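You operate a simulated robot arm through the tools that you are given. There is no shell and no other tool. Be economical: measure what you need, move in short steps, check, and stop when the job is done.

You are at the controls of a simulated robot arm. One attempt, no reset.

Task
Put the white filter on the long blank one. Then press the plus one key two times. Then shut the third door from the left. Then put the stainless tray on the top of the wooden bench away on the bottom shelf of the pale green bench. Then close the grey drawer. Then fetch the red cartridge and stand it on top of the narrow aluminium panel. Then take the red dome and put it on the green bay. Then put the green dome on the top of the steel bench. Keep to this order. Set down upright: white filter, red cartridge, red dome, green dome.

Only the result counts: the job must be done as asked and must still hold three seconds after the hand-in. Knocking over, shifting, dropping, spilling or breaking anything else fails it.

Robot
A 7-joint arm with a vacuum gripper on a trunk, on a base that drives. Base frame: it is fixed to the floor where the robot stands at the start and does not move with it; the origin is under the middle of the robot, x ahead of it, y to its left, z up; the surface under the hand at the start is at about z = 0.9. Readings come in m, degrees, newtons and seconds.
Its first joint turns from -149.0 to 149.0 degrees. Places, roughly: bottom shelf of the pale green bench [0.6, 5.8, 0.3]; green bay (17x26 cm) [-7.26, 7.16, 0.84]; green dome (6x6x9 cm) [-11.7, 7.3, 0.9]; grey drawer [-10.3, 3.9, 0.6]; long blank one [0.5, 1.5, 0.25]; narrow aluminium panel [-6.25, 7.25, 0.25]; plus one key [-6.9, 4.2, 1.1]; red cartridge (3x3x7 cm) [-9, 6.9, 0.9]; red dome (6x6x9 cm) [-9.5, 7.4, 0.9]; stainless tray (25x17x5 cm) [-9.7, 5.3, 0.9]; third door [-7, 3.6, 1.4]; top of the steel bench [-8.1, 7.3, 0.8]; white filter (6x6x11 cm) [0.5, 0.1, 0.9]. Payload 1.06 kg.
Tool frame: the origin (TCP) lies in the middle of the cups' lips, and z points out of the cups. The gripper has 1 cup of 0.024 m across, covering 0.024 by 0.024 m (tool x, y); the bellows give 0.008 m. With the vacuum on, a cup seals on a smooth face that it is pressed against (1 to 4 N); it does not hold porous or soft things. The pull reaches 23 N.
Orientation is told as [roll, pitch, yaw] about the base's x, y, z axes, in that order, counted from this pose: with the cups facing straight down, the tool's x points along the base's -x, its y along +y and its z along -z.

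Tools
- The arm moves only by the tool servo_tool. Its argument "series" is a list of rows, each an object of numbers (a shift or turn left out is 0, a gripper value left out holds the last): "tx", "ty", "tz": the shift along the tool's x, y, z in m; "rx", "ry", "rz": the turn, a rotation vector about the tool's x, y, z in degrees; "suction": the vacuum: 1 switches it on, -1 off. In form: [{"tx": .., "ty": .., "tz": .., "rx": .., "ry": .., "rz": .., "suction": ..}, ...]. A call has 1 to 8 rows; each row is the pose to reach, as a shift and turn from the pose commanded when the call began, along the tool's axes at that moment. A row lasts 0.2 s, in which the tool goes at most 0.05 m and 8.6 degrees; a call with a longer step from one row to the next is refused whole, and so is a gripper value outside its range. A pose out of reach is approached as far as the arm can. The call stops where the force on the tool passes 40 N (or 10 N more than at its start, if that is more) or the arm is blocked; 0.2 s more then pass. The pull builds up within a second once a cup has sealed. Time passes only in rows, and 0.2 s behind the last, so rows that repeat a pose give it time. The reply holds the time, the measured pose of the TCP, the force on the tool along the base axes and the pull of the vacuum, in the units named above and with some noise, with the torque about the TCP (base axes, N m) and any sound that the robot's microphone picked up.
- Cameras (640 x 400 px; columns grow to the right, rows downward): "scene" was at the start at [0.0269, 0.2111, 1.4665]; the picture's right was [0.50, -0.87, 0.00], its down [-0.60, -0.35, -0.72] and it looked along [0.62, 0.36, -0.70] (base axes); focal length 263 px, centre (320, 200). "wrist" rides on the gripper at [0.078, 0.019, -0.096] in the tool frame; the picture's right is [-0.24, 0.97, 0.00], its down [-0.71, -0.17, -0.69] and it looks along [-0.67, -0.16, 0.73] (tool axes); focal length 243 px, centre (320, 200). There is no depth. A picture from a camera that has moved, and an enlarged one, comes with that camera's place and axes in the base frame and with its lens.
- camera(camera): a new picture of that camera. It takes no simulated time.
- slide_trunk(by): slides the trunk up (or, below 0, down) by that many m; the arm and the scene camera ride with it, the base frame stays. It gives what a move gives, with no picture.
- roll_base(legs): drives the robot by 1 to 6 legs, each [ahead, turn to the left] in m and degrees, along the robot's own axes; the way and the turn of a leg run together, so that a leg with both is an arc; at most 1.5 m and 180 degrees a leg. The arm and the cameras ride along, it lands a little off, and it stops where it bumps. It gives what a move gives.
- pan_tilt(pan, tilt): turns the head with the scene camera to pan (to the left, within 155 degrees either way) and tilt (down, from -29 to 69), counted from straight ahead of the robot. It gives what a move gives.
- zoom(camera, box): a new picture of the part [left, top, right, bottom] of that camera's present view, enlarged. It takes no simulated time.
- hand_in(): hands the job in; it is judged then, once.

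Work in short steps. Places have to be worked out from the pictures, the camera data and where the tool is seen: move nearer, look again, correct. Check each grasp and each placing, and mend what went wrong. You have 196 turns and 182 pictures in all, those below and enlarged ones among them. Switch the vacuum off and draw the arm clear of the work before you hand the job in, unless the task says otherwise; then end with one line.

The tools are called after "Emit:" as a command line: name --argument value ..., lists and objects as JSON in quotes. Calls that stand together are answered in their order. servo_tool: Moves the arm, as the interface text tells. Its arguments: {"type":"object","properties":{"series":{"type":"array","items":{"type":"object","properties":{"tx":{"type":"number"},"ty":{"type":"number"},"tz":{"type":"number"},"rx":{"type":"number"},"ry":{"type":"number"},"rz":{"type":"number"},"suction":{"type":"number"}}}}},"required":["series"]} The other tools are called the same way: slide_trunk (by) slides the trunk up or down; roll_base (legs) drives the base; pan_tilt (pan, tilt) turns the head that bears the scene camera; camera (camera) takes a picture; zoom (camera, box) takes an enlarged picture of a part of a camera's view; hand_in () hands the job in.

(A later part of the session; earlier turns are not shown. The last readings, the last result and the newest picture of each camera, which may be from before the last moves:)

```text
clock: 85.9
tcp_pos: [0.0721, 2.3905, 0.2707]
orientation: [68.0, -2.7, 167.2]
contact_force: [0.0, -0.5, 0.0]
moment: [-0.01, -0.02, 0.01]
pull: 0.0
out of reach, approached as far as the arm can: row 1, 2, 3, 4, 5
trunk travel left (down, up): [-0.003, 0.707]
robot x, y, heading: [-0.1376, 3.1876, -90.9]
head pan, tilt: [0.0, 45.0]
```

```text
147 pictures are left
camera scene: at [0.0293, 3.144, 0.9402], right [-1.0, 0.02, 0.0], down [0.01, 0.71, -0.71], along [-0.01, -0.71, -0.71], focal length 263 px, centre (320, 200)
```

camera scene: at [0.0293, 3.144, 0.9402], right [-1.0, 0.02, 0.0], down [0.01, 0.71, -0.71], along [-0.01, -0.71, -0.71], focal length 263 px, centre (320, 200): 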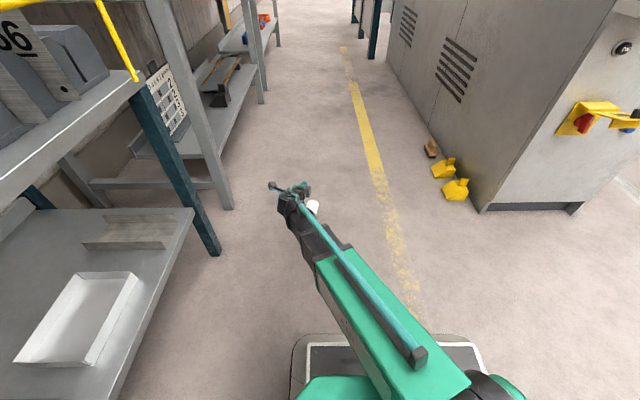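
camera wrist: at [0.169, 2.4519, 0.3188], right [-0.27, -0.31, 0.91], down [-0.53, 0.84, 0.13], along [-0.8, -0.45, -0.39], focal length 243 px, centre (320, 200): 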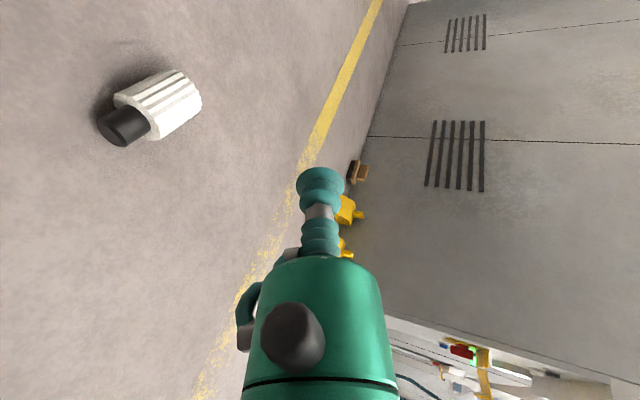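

The wrist can't bend upward past the sloping forearm. A sideways approach (robot west of the filter, tool pointing -y) would work. I'll raise the arm and reposition the base to about (-0.5, 2.88).

Emit:
servo_tool --series '[{"ty": 0.05}, {"ty": 0.1}, {"ty": 0.15}, {"ty": 0.19}]'

Emit:
roll_base --legs '[[-0.5, 0], [0, -45], [0.5, 0], [0, 45], [0.43, 0]]'

Emit:
camera --camera "scene"

```text
clock: 86.9
tcp_pos: [0.0656, 2.3182, 0.4455]
orientation: [67.8, -2.9, 167.1]
contact_force: [0.0, 0.0, -0.5]
moment: [0.01, -0.03, 0.0]
pull: 0.0
trunk travel left (down, up): [-0.003, 0.707]
robot x, y, heading: [-0.1423, 3.1824, -91.1]
head pan, tilt: [0.0, 45.0]
```

```text
clock: 98.7
tcp_pos: [-0.2975, 2.0401, 0.4447]
orientation: [68.0, -2.8, 167.1]
contact_force: [0.2, -0.7, 0.5]
moment: [0.0, 0.01, 0.05]
pull: 0.0
trunk travel left (down, up): [-0.003, 0.707]
robot x, y, heading: [-0.499, 2.9083, -91.1]
head pan, tilt: [0.0, 45.0]
```

```text
146 pictures are left
camera scene: at [-0.3309, 2.8655, 0.9402], right [-1.0, 0.02, 0.0], down [0.02, 0.71, -0.71], along [-0.02, -0.71, -0.71], focal length 263 px, centre (320, 200)
```

scene: 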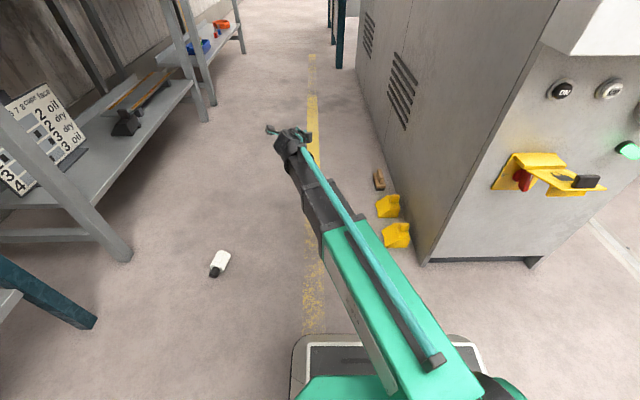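

Emit:
roll_base --legs '[[0, 50]]'

Emit:
camera --camera "scene"

```text
clock: 101.3
tcp_pos: [0.2924, 2.5048, 0.4452]
orientation: [68.0, -2.8, -143.0]
contact_force: [0.0, -0.1, -0.2]
moment: [-0.01, -0.01, -0.01]
pull: 0.0
trunk travel left (down, up): [-0.003, 0.707]
robot x, y, heading: [-0.499, 2.908, -41.4]
head pan, tilt: [0.0, 45.0]
```

```text
145 pictures are left
camera scene: at [-0.3604, 3.0094, 0.9402], right [-0.66, -0.75, 0.0], down [-0.53, 0.47, -0.71], along [0.53, -0.47, -0.71], focal length 263 px, centre (320, 200)
```

scene: 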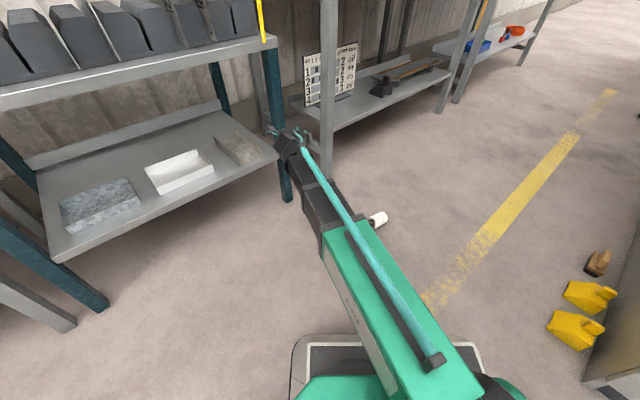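

Rotating the tool about vertical by -53° while shifting back toward the cap's front.

Emit:
servo_tool --series '[{"tx": -0.028, "ty": -0.008, "tz": -0.01, "ry": -7.0, "rz": 2.84}, {"tx": -0.055, "ty": -0.016, "tz": -0.021, "ry": -14.0, "rz": 5.7}, {"tx": -0.083, "ty": -0.024, "tz": -0.031, "ry": -21.0, "rz": 8.5}, {"tx": -0.11, "ty": -0.032, "tz": -0.042, "ry": -28.0, "rz": 11.4}, {"tx": -0.138, "ty": -0.04, "tz": -0.052, "ry": -35.0, "rz": 14.2}, {"tx": -0.165, "ty": -0.048, "tz": -0.063, "ry": -42.0, "rz": 17.0}, {"tx": -0.193, "ty": -0.056, "tz": -0.073, "ry": -49.1, "rz": 19.9}]'

Emit:
camera --camera "scene"

Emit:
camera --camera "wrist"

```text
clock: 103.0
tcp_pos: [0.08, 2.448, 0.4614]
orientation: [69.3, -3.3, 164.6]
contact_force: [-0.1, 0.0, 0.0]
moment: [0.04, -0.02, 0.03]
pull: 0.1
out of reach, approached as far as the arm can: row 6, 7
trunk travel left (down, up): [-0.003, 0.707]
robot x, y, heading: [-0.5013, 2.9059, -41.4]
head pan, tilt: [0.0, 45.0]
```

```text
144 pictures are left
camera scene: at [-0.3604, 3.0094, 0.9402], right [-0.66, -0.75, 0.0], down [-0.53, 0.47, -0.71], along [0.53, -0.47, -0.71], focal length 263 px, centre (320, 200)
```

scene: 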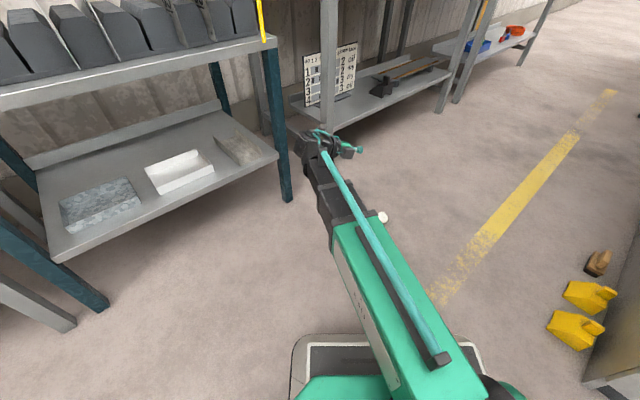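

```text
143 pictures are left
camera wrist: at [0.1793, 2.5068, 0.507], right [-0.27, -0.28, 0.92], down [-0.49, 0.86, 0.12], along [-0.83, -0.42, -0.37], focal length 243 px, centre (320, 200)
```

wrist: 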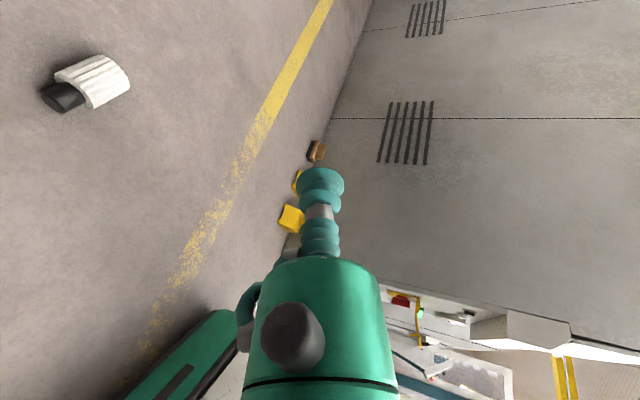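

Try lowering straight down in this configuration.

Emit:
servo_tool --series '[{"ty": -0.045, "tz": 0.017}, {"ty": -0.09, "tz": 0.034}, {"ty": -0.135, "tz": 0.051}, {"ty": -0.187, "tz": 0.071}, {"ty": -0.187, "tz": 0.071}]'

Emit:
camera --camera "scene"

```text
refused: row 4 steps farther than a row can; nothing moved
```

```text
142 pictures are left
camera scene: at [-0.3604, 3.0094, 0.9402], right [-0.66, -0.75, 0.0], down [-0.53, 0.47, -0.71], along [0.53, -0.47, -0.71], focal length 263 px, centre (320, 200)
```

scene: 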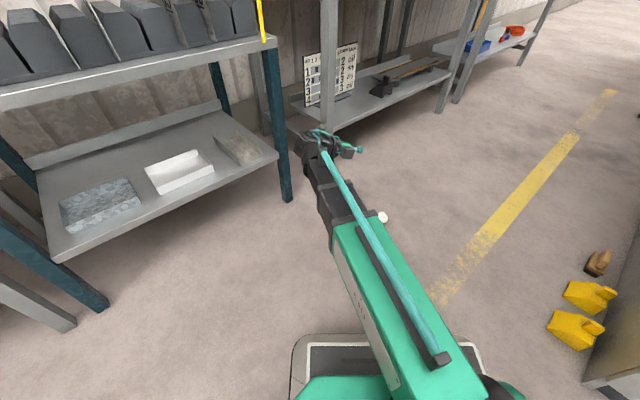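

Emit:
servo_tool --series '[{"ty": -0.045, "tz": 0.017}, {"ty": -0.09, "tz": 0.034}, {"ty": -0.135, "tz": 0.051}, {"ty": -0.18, "tz": 0.068}, {"ty": -0.18, "tz": 0.068}]'

Emit:
camera --camera "scene"

```text
clock: 104.2
tcp_pos: [0.0674, 2.4018, 0.3701]
orientation: [66.5, -7.4, 166.8]
contact_force: [-0.6, 0.4, -0.3]
moment: [-0.02, -0.02, -0.01]
pull: 0.0
out of reach, approached as far as the arm can: row 1, 2, 3, 4, 5
trunk travel left (down, up): [-0.003, 0.707]
robot x, y, heading: [-0.501, 2.9068, -41.2]
head pan, tilt: [0.0, 45.0]
```

```text
141 pictures are left
camera scene: at [-0.3604, 3.0094, 0.9402], right [-0.66, -0.75, 0.0], down [-0.53, 0.47, -0.71], along [0.53, -0.47, -0.71], focal length 263 px, centre (320, 200)
```

scene: 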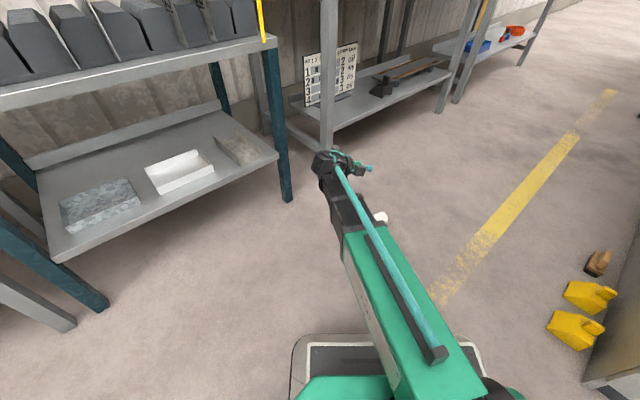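

Joint limits again. I'll instead try the cap's side from straight above: turn the tool back to vertical first.

Emit:
servo_tool --series '[{"rx": 8.3}, {"rx": 16.6}, {"rx": 25}, {"rx": 33.3}, {"rx": 41.6}, {"rx": 50}, {"rx": 58.3}, {"rx": 66.5}]'

Emit:
camera --camera "wrist"

```text
clock: 106.0
tcp_pos: [0.068, 2.3993, 0.3708]
orientation: [0.0, -7.5, 166.8]
contact_force: [0.4, -0.2, 0.9]
moment: [0.01, 0.04, -0.02]
pull: 0.0
trunk travel left (down, up): [-0.003, 0.707]
robot x, y, heading: [-0.5021, 2.902, -41.3]
head pan, tilt: [0.0, 45.0]
```

```text
140 pictures are left
camera wrist: at [0.1503, 2.361, 0.4544], right [-0.45, -0.89, 0.03], down [-0.56, 0.31, 0.77], along [-0.7, 0.33, -0.64], focal length 243 px, centre (320, 200)
```

wrist: 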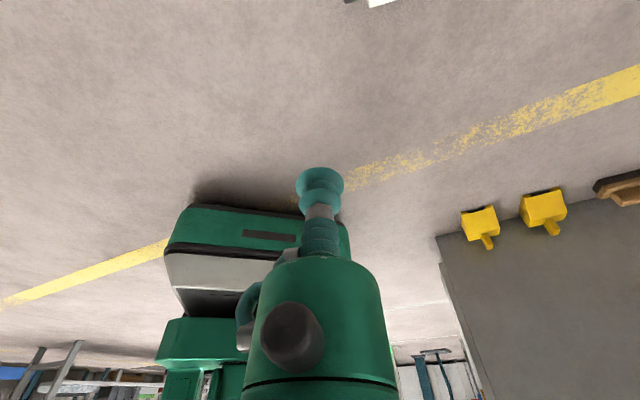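

Straighten the pitch and move above the cap, lowering to z≈0.17.

Emit:
servo_tool --series '[{"ry": 7.5, "ty": 0.03}, {"ry": 7.5, "ty": 0.0636}]'

Emit:
servo_tool --series '[{"tz": 0.05}, {"tz": 0.1}, {"tz": 0.15}, {"tz": 0.2}]'

Emit:
camera --camera "wrist"

Emit:
camera --camera "scene"

```text
clock: 106.5
tcp_pos: [0.0527, 2.3369, 0.372]
orientation: [0.1, 0.1, 166.9]
contact_force: [-0.3, -0.7, -0.7]
moment: [0.01, -0.01, -0.02]
pull: 0.1
trunk travel left (down, up): [-0.003, 0.707]
robot x, y, heading: [-0.5017, 2.9024, -41.3]
head pan, tilt: [0.0, 45.0]
```

```text
clock: 107.5
tcp_pos: [0.0536, 2.3384, 0.1706]
orientation: [0.1, 0.0, 166.8]
contact_force: [0.1, 0.1, 0.4]
moment: [0.02, 0.01, 0.01]
pull: 0.0
trunk travel left (down, up): [-0.003, 0.707]
robot x, y, heading: [-0.5024, 2.9073, -41.4]
head pan, tilt: [0.0, 45.0]
```

```text
139 pictures are left
camera wrist: at [0.1245, 2.3017, 0.2663], right [-0.45, -0.89, 0.0], down [-0.65, 0.33, 0.68], along [-0.61, 0.31, -0.73], focal length 243 px, centre (320, 200)
```

wrist: 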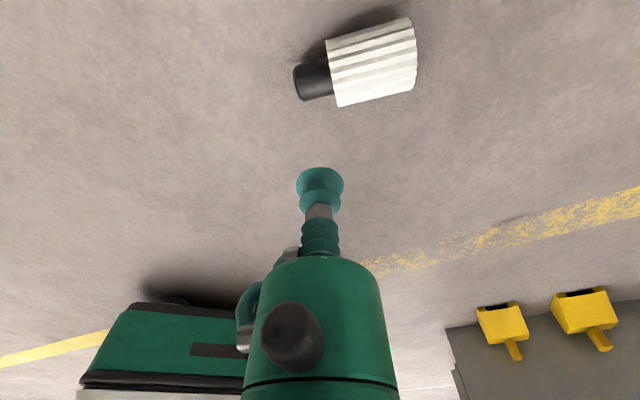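

```text
138 pictures are left
camera scene: at [-0.3605, 3.0094, 0.9403], right [-0.66, -0.75, 0.0], down [-0.53, 0.47, -0.71], along [0.53, -0.47, -0.71], focal length 263 px, centre (320, 200)
```

scene: 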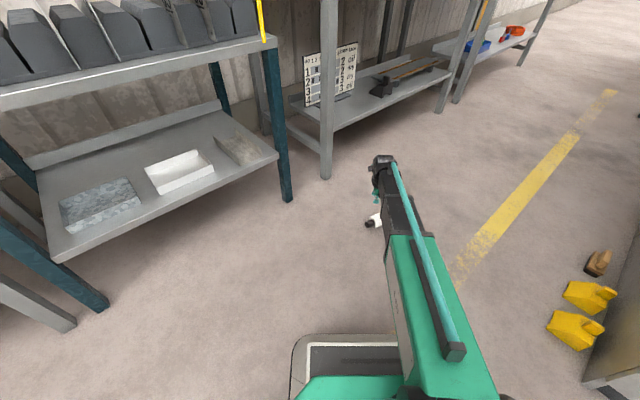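

Cap measured at about (0.062, 2.339). Lowering onto its side with the vacuum on.

Emit:
servo_tool --series '[{"tx": 0.0075, "ty": -0.003, "tz": 0.04}, {"tx": 0.0075, "ty": -0.003, "tz": 0.08}, {"tx": 0.0075, "ty": -0.003, "tz": 0.11, "suction": 1}]'

Emit:
camera --camera "wrist"

```text
clock: 108.3
tcp_pos: [0.0602, 2.3397, 0.0606]
orientation: [0.1, 0.0, 166.9]
contact_force: [0.2, -0.5, 0.6]
moment: [0.0, 0.01, 0.0]
pull: 0.1
trunk travel left (down, up): [-0.003, 0.707]
robot x, y, heading: [-0.501, 2.9024, -41.5]
head pan, tilt: [0.0, 45.0]
```

```text
137 pictures are left
camera wrist: at [0.1318, 2.3027, 0.1549], right [-0.45, -0.89, 0.0], down [-0.65, 0.33, 0.68], along [-0.61, 0.31, -0.73], focal length 243 px, centre (320, 200)
```

wrist: 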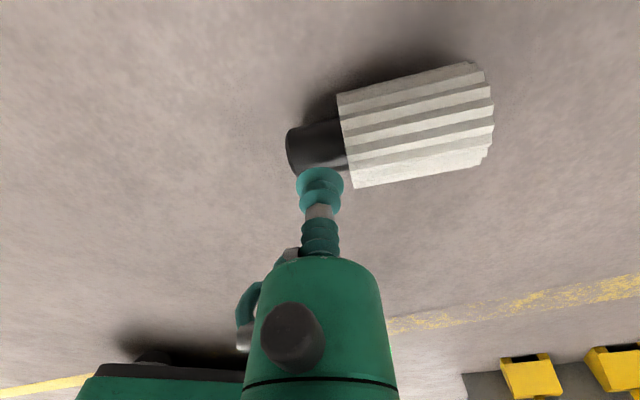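

Slight correction of +6 mm in x; then feel down.

Emit:
servo_tool --series '[{"tx": 0.0065, "tz": 0.004}, {"tx": 0.0065, "tz": 0.009}, {"tx": 0.0065, "tz": 0.013}, {"tx": 0.0065, "tz": 0.016}, {"tx": 0.0065, "tz": 0.016}]'

Emit:
zoom --camera "wrist" --box '[240, 80, 432, 200]'

```text
clock: 109.5
tcp_pos: [0.0661, 2.3362, 0.0439]
orientation: [0.1, 0.0, 166.8]
contact_force: [0.0, 1.3, 0.2]
moment: [-0.01, -0.02, 0.02]
pull: 0.1
trunk travel left (down, up): [-0.003, 0.707]
robot x, y, heading: [-0.5024, 2.9095, -41.2]
head pan, tilt: [0.0, 45.0]
```

```text
3.33 times, centred on (336, 140) of wrist
camera zoom: at [0.1379, 2.3006, 0.1393], right [-0.45, -0.89, 0.0], down [-0.65, 0.33, 0.68], along [-0.61, 0.31, -0.73], focal length 809 px, centre (267, 400)
```

zoom: 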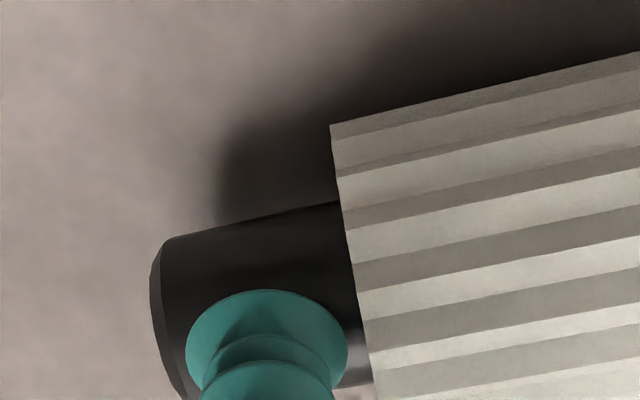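

Aligned within ~2 mm, no contact force yet. Continuing down.

Emit:
servo_tool --series '[{"tz": 0.003}, {"tz": 0.006}, {"tz": 0.006}, {"tz": 0.006}]'

```text
clock: 110.5
tcp_pos: [0.067, 2.3368, 0.0369]
orientation: [0.1, 0.0, 166.8]
contact_force: [-0.1, -0.1, 1.5]
moment: [0.01, 0.0, 0.0]
pull: 0.2
trunk travel left (down, up): [-0.003, 0.707]
robot x, y, heading: [-0.5004, 2.9065, -41.6]
head pan, tilt: [0.0, 45.0]
```

Light contact of 1.5 N, no seal yet. A little further.

Emit:
servo_tool --series '[{"tz": 0.002}, {"tz": 0.003}, {"tz": 0.003}, {"tz": 0.003}, {"tz": 0.003}]'

Emit:
zoom --camera "wrist" --box '[240, 80, 432, 200]'

```text
clock: 111.8
tcp_pos: [0.0658, 2.3375, 0.0363]
orientation: [0.1, 0.0, 166.8]
contact_force: [0.6, -0.2, 3.7]
moment: [-0.01, -0.04, -0.02]
pull: 0.0
trunk travel left (down, up): [-0.003, 0.707]
robot x, y, heading: [-0.501, 2.9048, -41.6]
head pan, tilt: [0.0, 45.0]
```

```text
3.33 times, centred on (336, 140) of wrist
camera zoom: at [0.1381, 2.3011, 0.1311], right [-0.45, -0.89, 0.0], down [-0.65, 0.33, 0.68], along [-0.61, 0.31, -0.73], focal length 809 px, centre (267, 400)
```

zoom: 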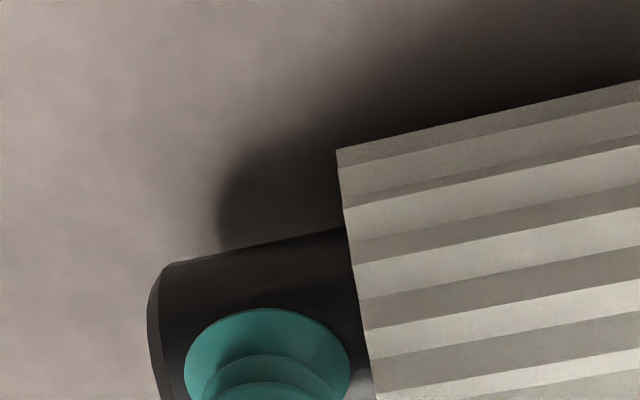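

The curved side won't seal. I'll release, raise, and test an inward-pointing tilt (camera on the robot side) which should suit the arm better at floor level.

Emit:
servo_tool --series '[{"tz": -0.03, "suction": -1}, {"tz": -0.07}, {"tz": -0.12}, {"tz": -0.17}, {"tz": -0.22}]'

Emit:
servo_tool --series '[{"rz": -8}, {"rz": -16}, {"rz": -24}, {"rz": -32}, {"rz": -40}, {"rz": -48}, {"rz": -56}, {"rz": -64}]'

Emit:
servo_tool --series '[{"rz": -8}, {"rz": -16}, {"rz": -24}, {"rz": -32}, {"rz": -40}, {"rz": -46}]'

```text
clock: 113.0
tcp_pos: [0.0653, 2.3383, 0.2551]
orientation: [0.2, 0.0, 166.8]
contact_force: [0.4, -0.7, 0.2]
moment: [0.05, 0.0, 0.02]
pull: 0.0
trunk travel left (down, up): [-0.003, 0.707]
robot x, y, heading: [-0.4976, 2.9059, -41.2]
head pan, tilt: [0.0, 45.0]
```

```text
clock: 114.8
tcp_pos: [0.0668, 2.3374, 0.2545]
orientation: [-0.1, -0.1, -129.0]
contact_force: [-0.7, -0.3, 0.2]
moment: [-0.01, 0.01, -0.01]
pull: 0.1
trunk travel left (down, up): [-0.003, 0.707]
robot x, y, heading: [-0.5016, 2.9055, -41.7]
head pan, tilt: [0.0, 45.0]
```

```text
clock: 116.2
tcp_pos: [0.0671, 2.3377, 0.2569]
orientation: [0.1, -0.1, -83.0]
contact_force: [-0.5, 0.1, 0.1]
moment: [0.02, -0.01, -0.04]
pull: 0.1
trunk travel left (down, up): [-0.003, 0.707]
robot x, y, heading: [-0.5007, 2.9071, -41.7]
head pan, tilt: [0.0, 45.0]
```

Emit:
servo_tool --series '[{"rz": 8}, {"rz": 16}, {"rz": 24}, {"rz": 32}, {"rz": 40}, {"rz": 48}, {"rz": 52}]'

Emit:
servo_tool --series '[{"rx": 8, "ty": -0.02, "tz": -0.01}, {"rx": 16, "ty": -0.04, "tz": -0.02}, {"rx": 24, "ty": -0.06, "tz": -0.03}, {"rx": 32, "ty": -0.08, "tz": -0.04}, {"rx": 40, "ty": -0.1, "tz": -0.05}, {"rx": 48, "ty": -0.12, "tz": -0.05}, {"rx": 56, "ty": -0.15, "tz": -0.05}, {"rx": 62, "ty": -0.17, "tz": -0.05}]'

Emit:
camera --camera "scene"

```text
clock: 117.8
tcp_pos: [0.0677, 2.3366, 0.2566]
orientation: [0.2, -0.1, -135.3]
contact_force: [-0.1, 0.1, 0.4]
moment: [0.03, -0.01, 0.04]
pull: 0.0
trunk travel left (down, up): [-0.003, 0.707]
robot x, y, heading: [-0.4985, 2.9062, -41.4]
head pan, tilt: [0.0, 45.0]
```

```text
clock: 119.5
tcp_pos: [-0.0098, 2.4145, 0.2259]
orientation: [-34.6, -0.1, -135.2]
contact_force: [0.0, -0.6, -0.3]
moment: [0.0, 0.01, -0.03]
pull: 0.0
out of reach, approached as far as the arm can: row 4, 5, 6, 7, 8
trunk travel left (down, up): [-0.003, 0.707]
robot x, y, heading: [-0.5001, 2.9047, -41.4]
head pan, tilt: [0.0, 45.0]
```

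```text
134 pictures are left
camera scene: at [-0.3604, 3.0094, 0.9402], right [-0.66, -0.75, 0.0], down [-0.53, 0.47, -0.71], along [0.53, -0.47, -0.71], focal length 263 px, centre (320, 200)
```

scene: 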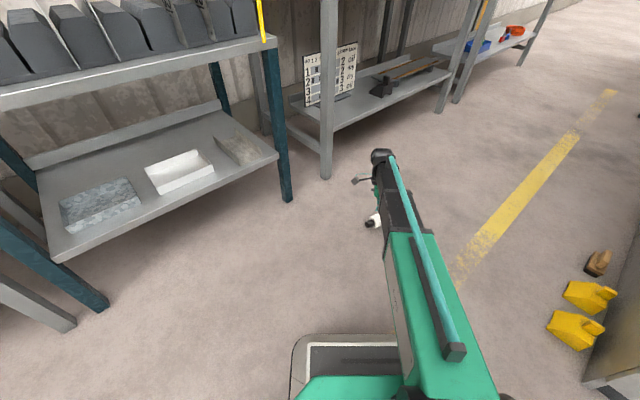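

Inward tilt stops at ~35°. Next test: a sideways (left) tilt with the camera on top, from vertical.

Emit:
servo_tool --series '[{"rx": -8}, {"rx": -16}, {"rx": -24}, {"rx": -32}, {"rx": -34.6}]'

Emit:
servo_tool --series '[{"ry": 8}, {"ry": 16}, {"ry": 24}, {"ry": 32}, {"ry": 40}, {"ry": 48}, {"ry": 56}, {"ry": 64}]'

Emit:
camera --camera "scene"

```text
clock: 120.8
tcp_pos: [-0.0109, 2.4146, 0.2234]
orientation: [0.2, -0.2, -135.1]
contact_force: [-0.8, 0.4, 0.5]
moment: [0.04, -0.02, 0.0]
pull: 0.0
trunk travel left (down, up): [-0.003, 0.707]
robot x, y, heading: [-0.4986, 2.9039, -41.6]
head pan, tilt: [0.0, 45.0]
```

```text
clock: 122.5
tcp_pos: [-0.0122, 2.4145, 0.2248]
orientation: [0.4, 64.0, -134.8]
contact_force: [0.0, 0.0, -0.7]
moment: [0.03, 0.01, 0.01]
pull: 0.0
trunk travel left (down, up): [-0.003, 0.707]
robot x, y, heading: [-0.5018, 2.9047, -41.3]
head pan, tilt: [0.0, 45.0]
```

```text
133 pictures are left
camera scene: at [-0.3605, 3.0094, 0.9403], right [-0.66, -0.75, 0.0], down [-0.53, 0.47, -0.71], along [0.53, -0.47, -0.71], focal length 263 px, centre (320, 200)
```

scene: 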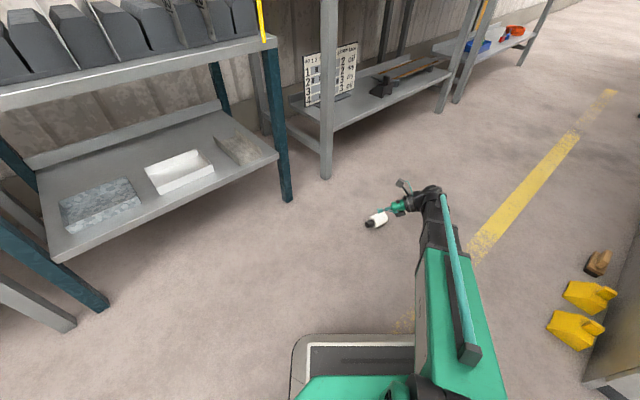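

Left tilt works freely with the camera on top. Before moving the filter, I'll test whether the tool can be turned far enough round for a mirrored right tilt.

Emit:
servo_tool --series '[{"ry": -8}, {"ry": -16}, {"ry": -24}, {"ry": -32}, {"ry": -40}, {"ry": -48}, {"ry": -56}, {"ry": -64}]'

Emit:
servo_tool --series '[{"rz": 8.5}, {"rz": 17}, {"rz": 25.5}, {"rz": 34}, {"rz": 42.5}, {"rz": 51}, {"rz": 59.5}, {"rz": 68}]'

Emit:
servo_tool --series '[{"rz": 8.5}, {"rz": 17}, {"rz": 25.5}, {"rz": 34}, {"rz": 42.5}, {"rz": 51}, {"rz": 59.5}, {"rz": 68}]'

```text
clock: 124.3
tcp_pos: [-0.012, 2.4157, 0.2239]
orientation: [0.2, -0.3, -135.2]
contact_force: [-0.1, -0.9, 0.2]
moment: [-0.04, 0.0, 0.03]
pull: 0.0
trunk travel left (down, up): [-0.003, 0.707]
robot x, y, heading: [-0.498, 2.9068, -41.3]
head pan, tilt: [0.0, 45.0]
```

```text
clock: 126.2
tcp_pos: [-0.0119, 2.4155, 0.2246]
orientation: [0.3, 0.2, 156.8]
contact_force: [0.2, -0.2, 0.2]
moment: [0.01, 0.03, 0.01]
pull: 0.1
trunk travel left (down, up): [-0.003, 0.707]
robot x, y, heading: [-0.5038, 2.9063, -41.7]
head pan, tilt: [0.0, 45.0]
```

```text
clock: 128.0
tcp_pos: [-0.023, 2.4047, 0.2231]
orientation: [-0.2, 0.2, 140.7]
contact_force: [-0.4, 0.9, -0.1]
moment: [0.0, -0.01, 0.04]
pull: 0.0
out of reach, approached as far as the arm can: row 2, 3, 4, 5, 6, 7, 8
trunk travel left (down, up): [-0.003, 0.707]
robot x, y, heading: [-0.4993, 2.905, -41.5]
head pan, tilt: [0.0, 45.0]
```

Tool turn stops at about +136° from the start pose. I'll go the other way round, tilting outward while the camera passes the forearm.

Emit:
servo_tool --series '[{"rz": -8.5}, {"rz": -17}, {"rz": -25.5}, {"rz": -34}, {"rz": -42.5}, {"rz": -51}, {"rz": -59.5}, {"rz": -68}]'

Emit:
servo_tool --series '[{"rz": -8.5}, {"rz": -17}, {"rz": -25.5}, {"rz": -34}, {"rz": -42.5}, {"rz": -51}, {"rz": -59.5}, {"rz": -68}]'

```text
clock: 129.8
tcp_pos: [-0.0224, 2.4046, 0.2236]
orientation: [0.1, 0.3, -151.3]
contact_force: [0.6, -0.5, 0.2]
moment: [0.02, 0.01, 0.0]
pull: 0.0
trunk travel left (down, up): [-0.003, 0.707]
robot x, y, heading: [-0.5028, 2.9037, -41.5]
head pan, tilt: [0.0, 45.0]
```

```text
clock: 131.6
tcp_pos: [-0.0222, 2.4046, 0.2239]
orientation: [0.4, 0.0, -83.2]
contact_force: [0.2, 0.3, 0.3]
moment: [0.01, -0.01, 0.0]
pull: 0.0
trunk travel left (down, up): [-0.003, 0.707]
robot x, y, heading: [-0.5017, 2.9068, -41.5]
head pan, tilt: [0.0, 45.0]
```

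Emit:
servo_tool --series '[{"rx": -4.8, "ry": -6.4}, {"rx": -9.6, "ry": -12.8}, {"rx": -14.4, "ry": -19.2}, {"rx": -19.2, "ry": -25.6}]'

Emit:
servo_tool --series '[{"rz": -8.5}, {"rz": -17}, {"rz": -25.5}, {"rz": -34}, {"rz": -42.5}, {"rz": -51}, {"rz": -59.5}, {"rz": -68}]'

Emit:
servo_tool --series '[{"rz": -8.5}, {"rz": -17}, {"rz": -25.5}, {"rz": -34}, {"rz": -42.5}, {"rz": -51}, {"rz": -60}]'

```text
clock: 132.6
tcp_pos: [-0.0217, 2.4047, 0.2248]
orientation: [21.0, -25.1, -88.1]
contact_force: [0.2, 0.4, 0.3]
moment: [0.02, -0.03, -0.05]
pull: 0.1
trunk travel left (down, up): [-0.003, 0.707]
robot x, y, heading: [-0.5031, 2.9039, -41.3]
head pan, tilt: [0.0, 45.0]
```

```text
clock: 134.3
tcp_pos: [-0.0243, 2.4032, 0.2234]
orientation: [-17.8, -27.3, -11.0]
contact_force: [-0.2, -0.3, -0.1]
moment: [0.03, 0.0, 0.01]
pull: 0.0
trunk travel left (down, up): [-0.003, 0.707]
robot x, y, heading: [-0.5046, 2.9066, -41.2]
head pan, tilt: [0.0, 45.0]
```

```text
refused: row 7 steps farther than a row can; nothing moved
```

Emit:
servo_tool --series '[{"rz": -8.5}, {"rz": -17}, {"rz": -25.5}, {"rz": -34}, {"rz": -42.5}, {"rz": -51}, {"rz": -59.5}]'

Emit:
camera --camera "scene"

```text
clock: 135.9
tcp_pos: [-0.0233, 2.4033, 0.2234]
orientation: [-32.2, 0.1, 44.2]
contact_force: [0.1, -0.3, -0.3]
moment: [-0.02, 0.0, 0.01]
pull: 0.1
trunk travel left (down, up): [-0.003, 0.707]
robot x, y, heading: [-0.503, 2.9065, -41.3]
head pan, tilt: [0.0, 45.0]
```

```text
132 pictures are left
camera scene: at [-0.3604, 3.0094, 0.9402], right [-0.66, -0.75, 0.0], down [-0.53, 0.47, -0.71], along [0.53, -0.47, -0.71], focal length 263 px, centre (320, 200)
```

scene: 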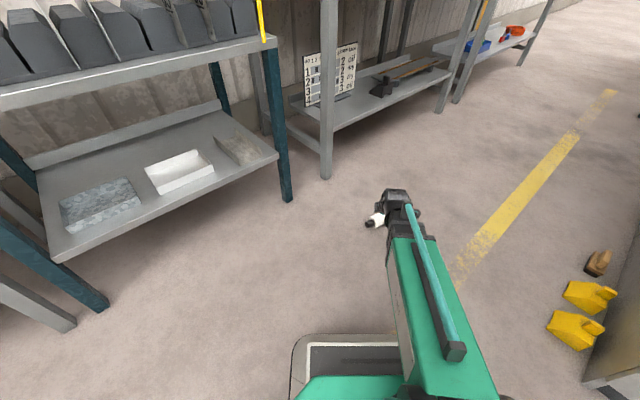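

The tool reached that side. Now undo the outward tilt, and turn x to point along the desired approach (az ≈ -110°).

Emit:
servo_tool --series '[{"rx": 8}, {"rx": 16}, {"rx": 24}, {"rx": 32.2}]'

Emit:
servo_tool --series '[{"rz": -6.5, "tz": -0.02}, {"rz": -13, "tz": -0.04}, {"rz": -19.5, "tz": -0.05}, {"rz": -26, "tz": -0.05}]'

```text
clock: 136.9
tcp_pos: [-0.0234, 2.4033, 0.2239]
orientation: [-64.4, 0.1, 43.9]
contact_force: [1.0, 0.8, -0.4]
moment: [0.0, 0.0, 0.0]
pull: 0.0
trunk travel left (down, up): [-0.003, 0.707]
robot x, y, heading: [-0.5014, 2.9061, -41.3]
head pan, tilt: [0.0, 45.0]
```

```text
clock: 137.9
tcp_pos: [-0.0366, 2.4188, 0.235]
orientation: [-61.9, 23.4, 56.1]
contact_force: [0.2, 0.2, 0.4]
moment: [0.03, -0.01, 0.01]
pull: 0.0
out of reach, approached as far as the arm can: row 2, 3, 4
trunk travel left (down, up): [-0.003, 0.707]
robot x, y, heading: [-0.5015, 2.9072, -41.4]
head pan, tilt: [0.0, 45.0]
```

Wrong sign; reversing that.

Emit:
servo_tool --series '[{"rz": 8}, {"rz": 16}, {"rz": 24, "tz": -0.01}]'

Emit:
servo_tool --series '[{"rx": -8}, {"rx": -16}, {"rx": -24}, {"rx": -32}, {"rx": -40}, {"rx": -48}, {"rx": -56}, {"rx": -64}]'

```text
clock: 138.8
tcp_pos: [-0.0371, 2.4165, 0.2351]
orientation: [-64.3, 1.7, 44.9]
contact_force: [-0.1, -0.4, -0.4]
moment: [-0.03, 0.01, 0.0]
pull: 0.1
out of reach, approached as far as the arm can: row 3
trunk travel left (down, up): [-0.003, 0.707]
robot x, y, heading: [-0.5003, 2.9091, -41.6]
head pan, tilt: [0.0, 45.0]
```

```text
clock: 140.6
tcp_pos: [-0.0372, 2.4176, 0.2351]
orientation: [-0.2, 1.8, 45.0]
contact_force: [-1.1, 0.1, -0.4]
moment: [0.03, -0.03, -0.02]
pull: 0.1
trunk travel left (down, up): [-0.003, 0.707]
robot x, y, heading: [-0.5018, 2.907, -41.2]
head pan, tilt: [0.0, 45.0]
```

Emit:
servo_tool --series '[{"tx": -0.033, "ty": -0.007, "tz": -0.01, "rz": -4.2}, {"tx": -0.066, "ty": -0.013, "tz": -0.02, "rz": -8.4}, {"tx": -0.099, "ty": -0.02, "tz": -0.03, "rz": -12.6}, {"tx": -0.132, "ty": -0.026, "tz": -0.04, "rz": -16.8}, {"tx": -0.165, "ty": -0.033, "tz": -0.05, "rz": -21}, {"tx": -0.197, "ty": -0.039, "tz": -0.06, "rz": -25}]'

Emit:
camera --camera "wrist"

```text
clock: 141.9
tcp_pos: [0.1318, 2.5313, 0.2895]
orientation: [0.5, 1.7, 70.0]
contact_force: [0.4, -0.3, -0.3]
moment: [-0.04, 0.03, 0.0]
pull: 0.0
trunk travel left (down, up): [-0.003, 0.707]
robot x, y, heading: [-0.4999, 2.9058, -41.7]
head pan, tilt: [0.0, 45.0]
```

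```text
131 pictures are left
camera wrist: at [0.0886, 2.4664, 0.3865], right [-0.83, 0.55, 0.0], down [0.42, 0.63, 0.66], along [0.36, 0.55, -0.75], focal length 243 px, centre (320, 200)
```

wrist: 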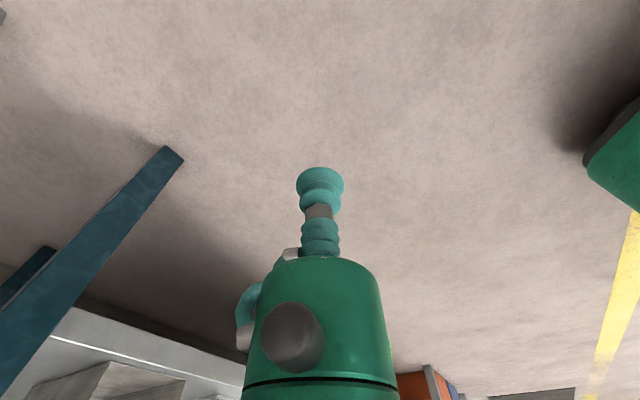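

Tilt toward the cap while shifting forward.

Emit:
servo_tool --series '[{"ry": 8, "tx": 0.01}, {"ry": 16, "tx": 0.025}, {"ry": 24, "tx": 0.04}, {"ry": 32, "tx": 0.055}, {"ry": 40, "tx": 0.07}, {"ry": 48, "tx": 0.08}, {"ry": 56, "tx": 0.09}, {"ry": 64, "tx": 0.1}]'

Emit:
servo_tool --series '[{"ry": 7}, {"ry": 13}]'

Emit:
camera --camera "wrist"

Emit:
camera --camera "scene"

```text
clock: 143.8
tcp_pos: [0.0959, 2.4366, 0.2945]
orientation: [1.2, 66.1, 70.9]
contact_force: [1.0, 0.8, -0.3]
moment: [-0.02, 0.01, -0.03]
pull: 0.1
trunk travel left (down, up): [-0.003, 0.707]
robot x, y, heading: [-0.5024, 2.9085, -41.3]
head pan, tilt: [0.0, 45.0]
```

```text
clock: 144.3
tcp_pos: [0.0966, 2.4377, 0.2923]
orientation: [2.4, 78.9, 72.3]
contact_force: [1.2, 0.4, 0.4]
moment: [-0.01, -0.02, 0.02]
pull: 0.0
trunk travel left (down, up): [-0.003, 0.707]
robot x, y, heading: [-0.5036, 2.9056, -41.5]
head pan, tilt: [0.0, 45.0]
```

```text
130 pictures are left
camera wrist: at [0.1061, 2.5169, 0.387], right [-0.9, 0.38, -0.22], down [0.43, 0.7, -0.56], along [-0.06, -0.6, -0.79], focal length 243 px, centre (320, 200)
```

wrist: 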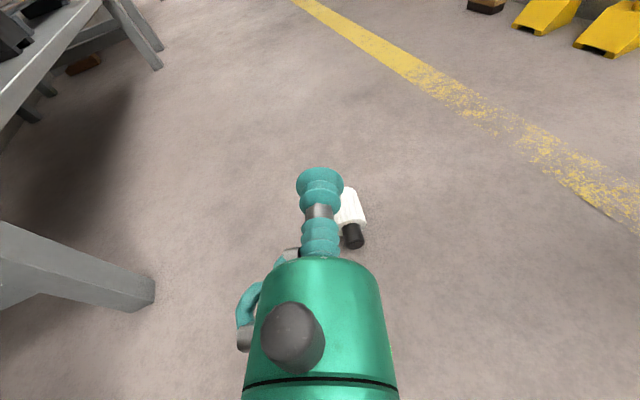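

```text
129 pictures are left
camera scene: at [-0.3604, 3.0094, 0.9403], right [-0.66, -0.75, 0.0], down [-0.53, 0.47, -0.71], along [0.53, -0.47, -0.71], focal length 263 px, centre (320, 200)
```

scene: 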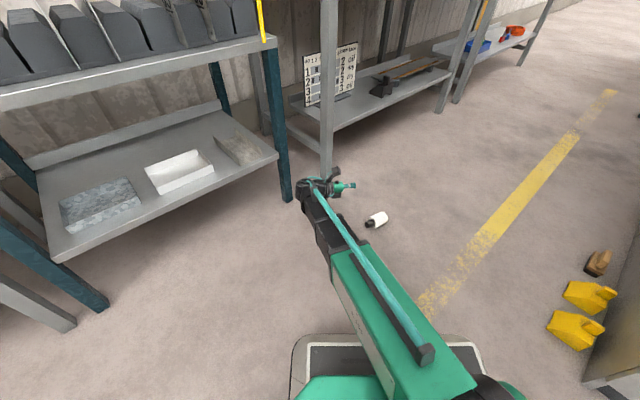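

The tool is now nearly horizontal, camera on top, pointing along the cap axis. Zoom in for the cap's precise pose.

Emit:
zoom --camera "wrist" --box '[300, 160, 428, 240]'

Emit:
zoom --camera "scene" --box '[336, 190, 416, 240]'

```text
5.00 times, centred on (364, 200) of wrist
camera zoom: at [0.1061, 2.5169, 0.387], right [-0.9, 0.38, -0.22], down [0.43, 0.7, -0.56], along [-0.06, -0.6, -0.79], focal length 1213 px, centre (100, 200)
```

zoom: 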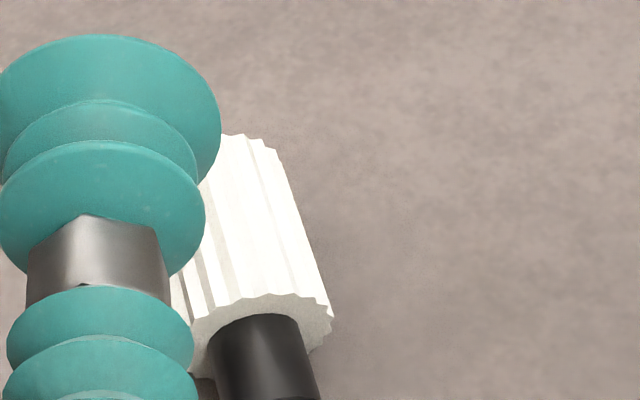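

```text
8.00 times, centred on (376, 215) of scene
camera zoom: at [-0.3604, 3.0094, 0.9403], right [-0.66, -0.75, 0.0], down [-0.53, 0.47, -0.71], along [0.53, -0.47, -0.71], focal length 2102 px, centre (-128, 80)
```

zoom: 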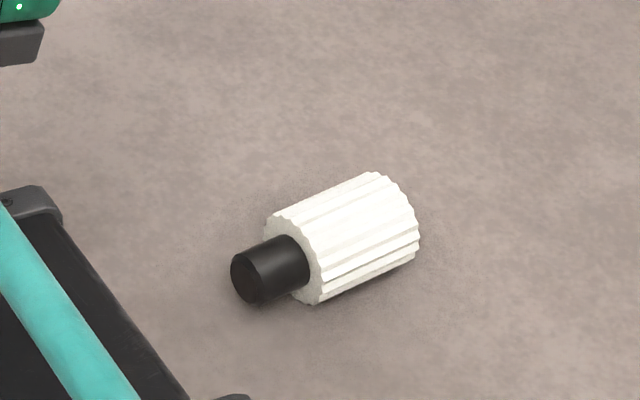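

Cap face ≈ (0.067, 2.352, 0.028), axis az ≈ 72°. Lowering to a point 6 cm behind it, in two stages.

Emit:
servo_tool --series '[{"tx": -0.04, "ty": 0, "tz": 0.013}, {"tx": -0.08, "ty": -0.001, "tz": 0.027}, {"tx": -0.12, "ty": -0.002, "tz": 0.04}, {"tx": -0.16, "ty": -0.003, "tz": 0.053}, {"tx": -0.2, "ty": -0.003, "tz": 0.066}]'

Emit:
camera --camera "wrist"

Emit:
zoom --camera "scene" --box '[280, 150, 440, 250]'

```text
clock: 145.6
tcp_pos: [0.0893, 2.4107, 0.0819]
orientation: [2.5, 78.8, 72.4]
contact_force: [-0.3, -0.1, 0.1]
moment: [0.01, -0.02, 0.0]
pull: 0.0
trunk travel left (down, up): [-0.003, 0.707]
robot x, y, heading: [-0.5001, 2.9068, -41.4]
head pan, tilt: [0.0, 45.0]
```

```text
126 pictures are left
camera wrist: at [0.0988, 2.4913, 0.1776], right [-0.9, 0.38, -0.22], down [0.43, 0.7, -0.56], along [-0.06, -0.6, -0.8], focal length 243 px, centre (320, 200)
```

wrist: 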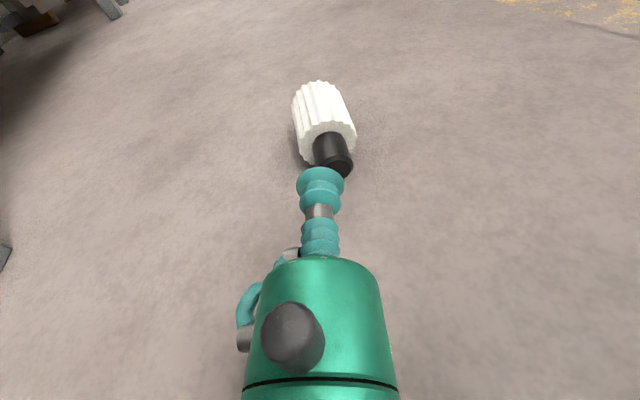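

```text
4.00 times, centred on (360, 200) of scene
camera zoom: at [-0.3605, 3.0094, 0.9403], right [-0.66, -0.75, 0.0], down [-0.53, 0.47, -0.71], along [0.53, -0.47, -0.71], focal length 1051 px, centre (160, 200)
```

zoom: 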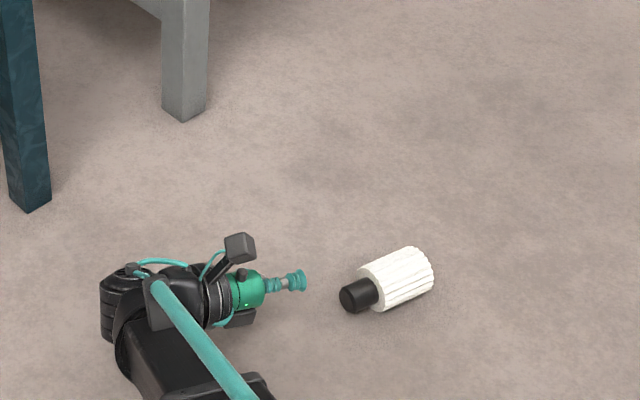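

Looks good. Lower to axis height, 4 cm behind the face, and re-measure.

Emit:
servo_tool --series '[{"tx": -0.014, "ty": 0.001, "tz": 0.01}, {"tx": -0.028, "ty": 0.003, "tz": 0.021}, {"tx": -0.0416, "ty": 0.0045, "tz": 0.0324}]'

Emit:
zoom --camera "wrist" --box '[256, 80, 384, 160]'

Emit:
zoom --camera "scene" --box '[336, 190, 416, 240]'

```text
clock: 146.3
tcp_pos: [0.0776, 2.3918, 0.0368]
orientation: [2.2, 78.9, 72.1]
contact_force: [-0.1, 0.0, 0.5]
moment: [0.03, 0.02, 0.0]
pull: 0.1
trunk travel left (down, up): [-0.003, 0.707]
robot x, y, heading: [-0.4984, 2.9067, -41.4]
head pan, tilt: [0.0, 45.0]
```

```text
5.00 times, centred on (320, 120) of wrist
camera zoom: at [0.0861, 2.4715, 0.1311], right [-0.9, 0.38, -0.22], down [0.43, 0.7, -0.56], along [-0.05, -0.6, -0.8], focal length 1213 px, centre (320, 600)
```

zoom: 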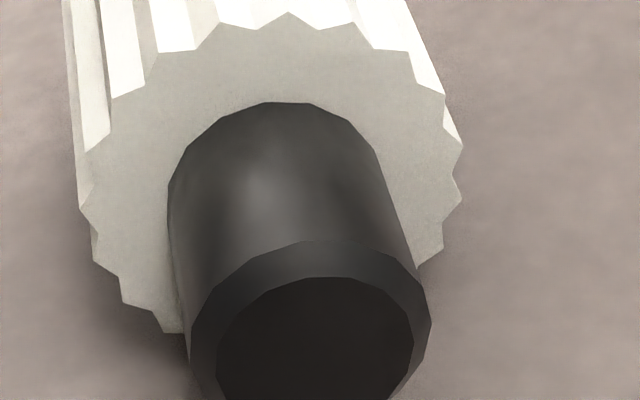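

```text
8.00 times, centred on (376, 215) of scene
camera zoom: at [-0.3604, 3.0094, 0.9403], right [-0.66, -0.75, 0.0], down [-0.53, 0.47, -0.71], along [0.53, -0.47, -0.71], focal length 2102 px, centre (-128, 80)
```

zoom: 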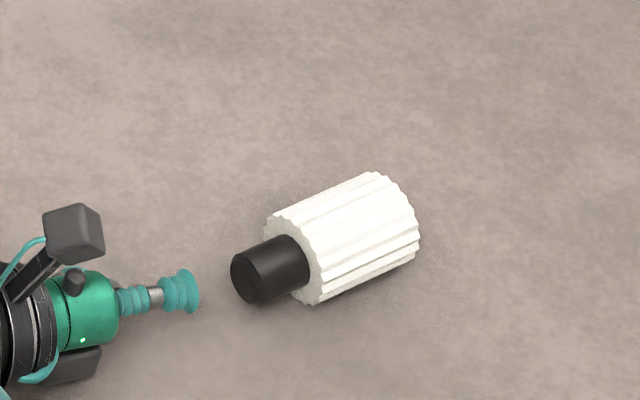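

Measured: face about 40 mm ahead, 3.5 mm lower and 1.2 mm sideways from the tool axis. The face is only ~26 mm wide, so I'll correct and approach to ~8 mm, then check.

Emit:
servo_tool --series '[{"tx": -0.0035, "ty": -0.0012, "tz": 0.01}, {"tx": -0.0035, "ty": -0.0012, "tz": 0.022}, {"tx": -0.0035, "ty": -0.0012, "tz": 0.03}]'

Emit:
zoom --camera "wrist" --box '[256, 110, 384, 190]'

Emit:
zoom --camera "scene" --box '[336, 190, 416, 240]'

```text
clock: 147.2
tcp_pos: [0.0676, 2.3652, 0.0301]
orientation: [1.6, 78.9, 71.5]
contact_force: [6.3, 16.4, 22.9]
moment: [1.64, -0.95, 0.22]
pull: 0.0
trunk travel left (down, up): [-0.003, 0.707]
robot x, y, heading: [-0.4962, 2.9076, -41.0]
head pan, tilt: [0.0, 45.0]
```

```text
5.00 times, centred on (320, 150) of wrist
camera zoom: at [0.0775, 2.4451, 0.1244], right [-0.9, 0.37, -0.23], down [0.43, 0.7, -0.56], along [-0.05, -0.61, -0.79], focal length 1213 px, centre (320, 450)
```

zoom: 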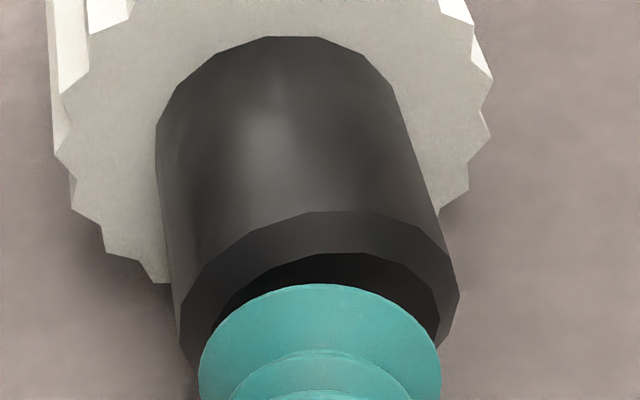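

```text
8.00 times, centred on (376, 215) of scene
camera zoom: at [-0.3618, 3.0105, 0.9408], right [-0.66, -0.75, 0.0], down [-0.53, 0.47, -0.71], along [0.53, -0.47, -0.71], focal length 2102 px, centre (-128, 80)
```

zoom: 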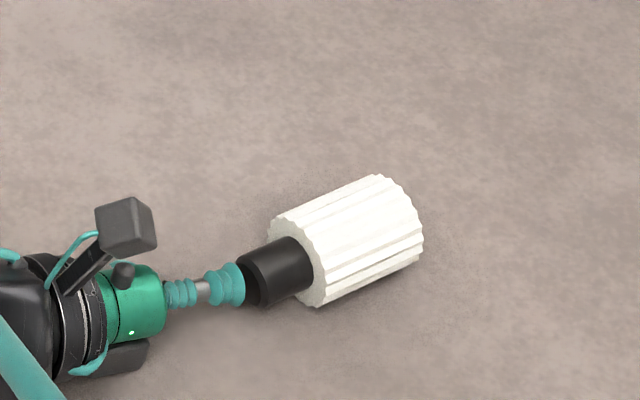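

The grey box under the gripper touches the floor (23 N). Backing off and rolling the tool about its axis so that box goes to the side.

Emit:
servo_tool --series '[{"tx": 0.006, "tz": -0.012}, {"tx": 0.012, "tz": -0.03}, {"tx": 0.012, "tz": -0.03, "rz": 8.5}, {"tx": 0.012, "tz": -0.03, "rz": 17}, {"tx": 0.012, "tz": -0.03, "rz": 25.5}, {"tx": 0.012, "tz": -0.03, "rz": 34}, {"tx": 0.012, "tz": -0.03, "rz": 42.5}, {"tx": 0.012, "tz": -0.03, "rz": 51}]'

Emit:
servo_tool --series '[{"rz": 8.5}, {"rz": 17}, {"rz": 24}]'

Emit:
camera --camera "wrist"

Emit:
zoom --camera "scene" --box '[320, 180, 416, 240]'

```text
clock: 148.9
tcp_pos: [0.0769, 2.3898, 0.0437]
orientation: [-75.7, 38.4, -11.1]
contact_force: [-0.3, 0.9, 0.2]
moment: [0.0, -0.02, -0.01]
pull: 0.2
trunk travel left (down, up): [-0.003, 0.707]
robot x, y, heading: [-0.4986, 2.9074, -41.2]
head pan, tilt: [0.0, 45.0]
```

```text
clock: 149.8
tcp_pos: [0.076, 2.388, 0.0443]
orientation: [-78.3, 15.1, -17.1]
contact_force: [-0.7, 0.5, 0.0]
moment: [0.02, -0.03, -0.01]
pull: 0.2
trunk travel left (down, up): [-0.003, 0.707]
robot x, y, heading: [-0.5, 2.9042, -41.3]
head pan, tilt: [0.0, 45.0]
```

```text
120 pictures are left
camera wrist: at [0.033, 2.5043, 0.0642], right [0.04, 0.19, -0.98], down [0.92, 0.38, 0.11], along [0.4, -0.9, -0.16], focal length 243 px, centre (320, 200)
```

wrist: 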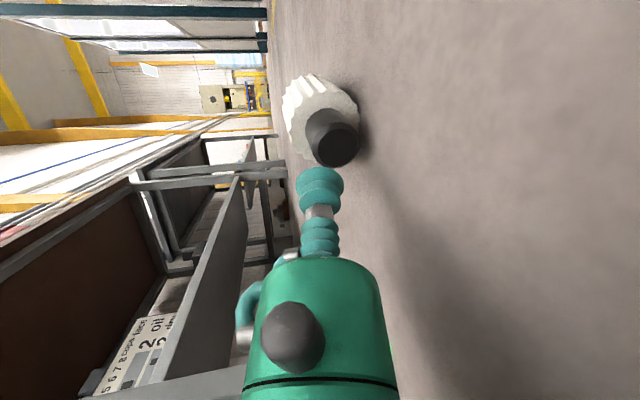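

```text
6.67 times, centred on (368, 210) of scene
camera zoom: at [-0.3604, 3.0094, 0.9402], right [-0.66, -0.75, 0.0], down [-0.53, 0.47, -0.71], along [0.53, -0.47, -0.71], focal length 1752 px, centre (0, 133)
```

zoom: 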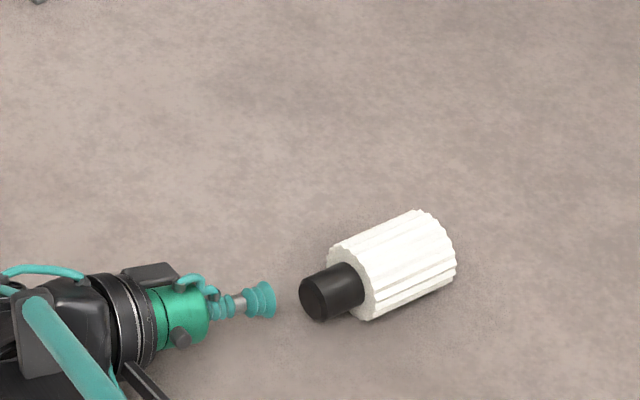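

Emit:
zoom --camera "wrist" --box '[272, 90, 400, 170]'

```text
5.00 times, centred on (336, 130) of wrist
camera zoom: at [0.033, 2.5043, 0.0642], right [0.04, 0.19, -0.98], down [0.92, 0.38, 0.11], along [0.4, -0.9, -0.16], focal length 1213 px, centre (240, 550)
```

zoom: 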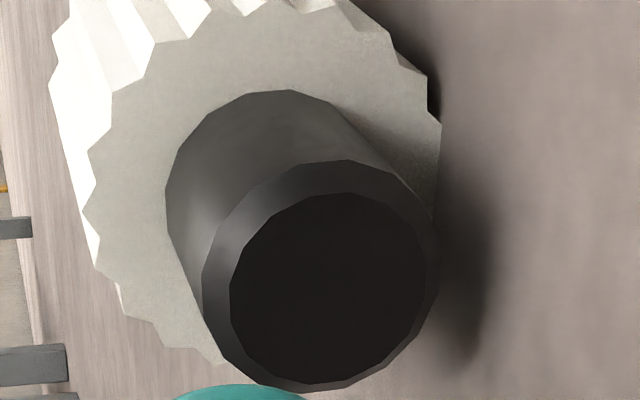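

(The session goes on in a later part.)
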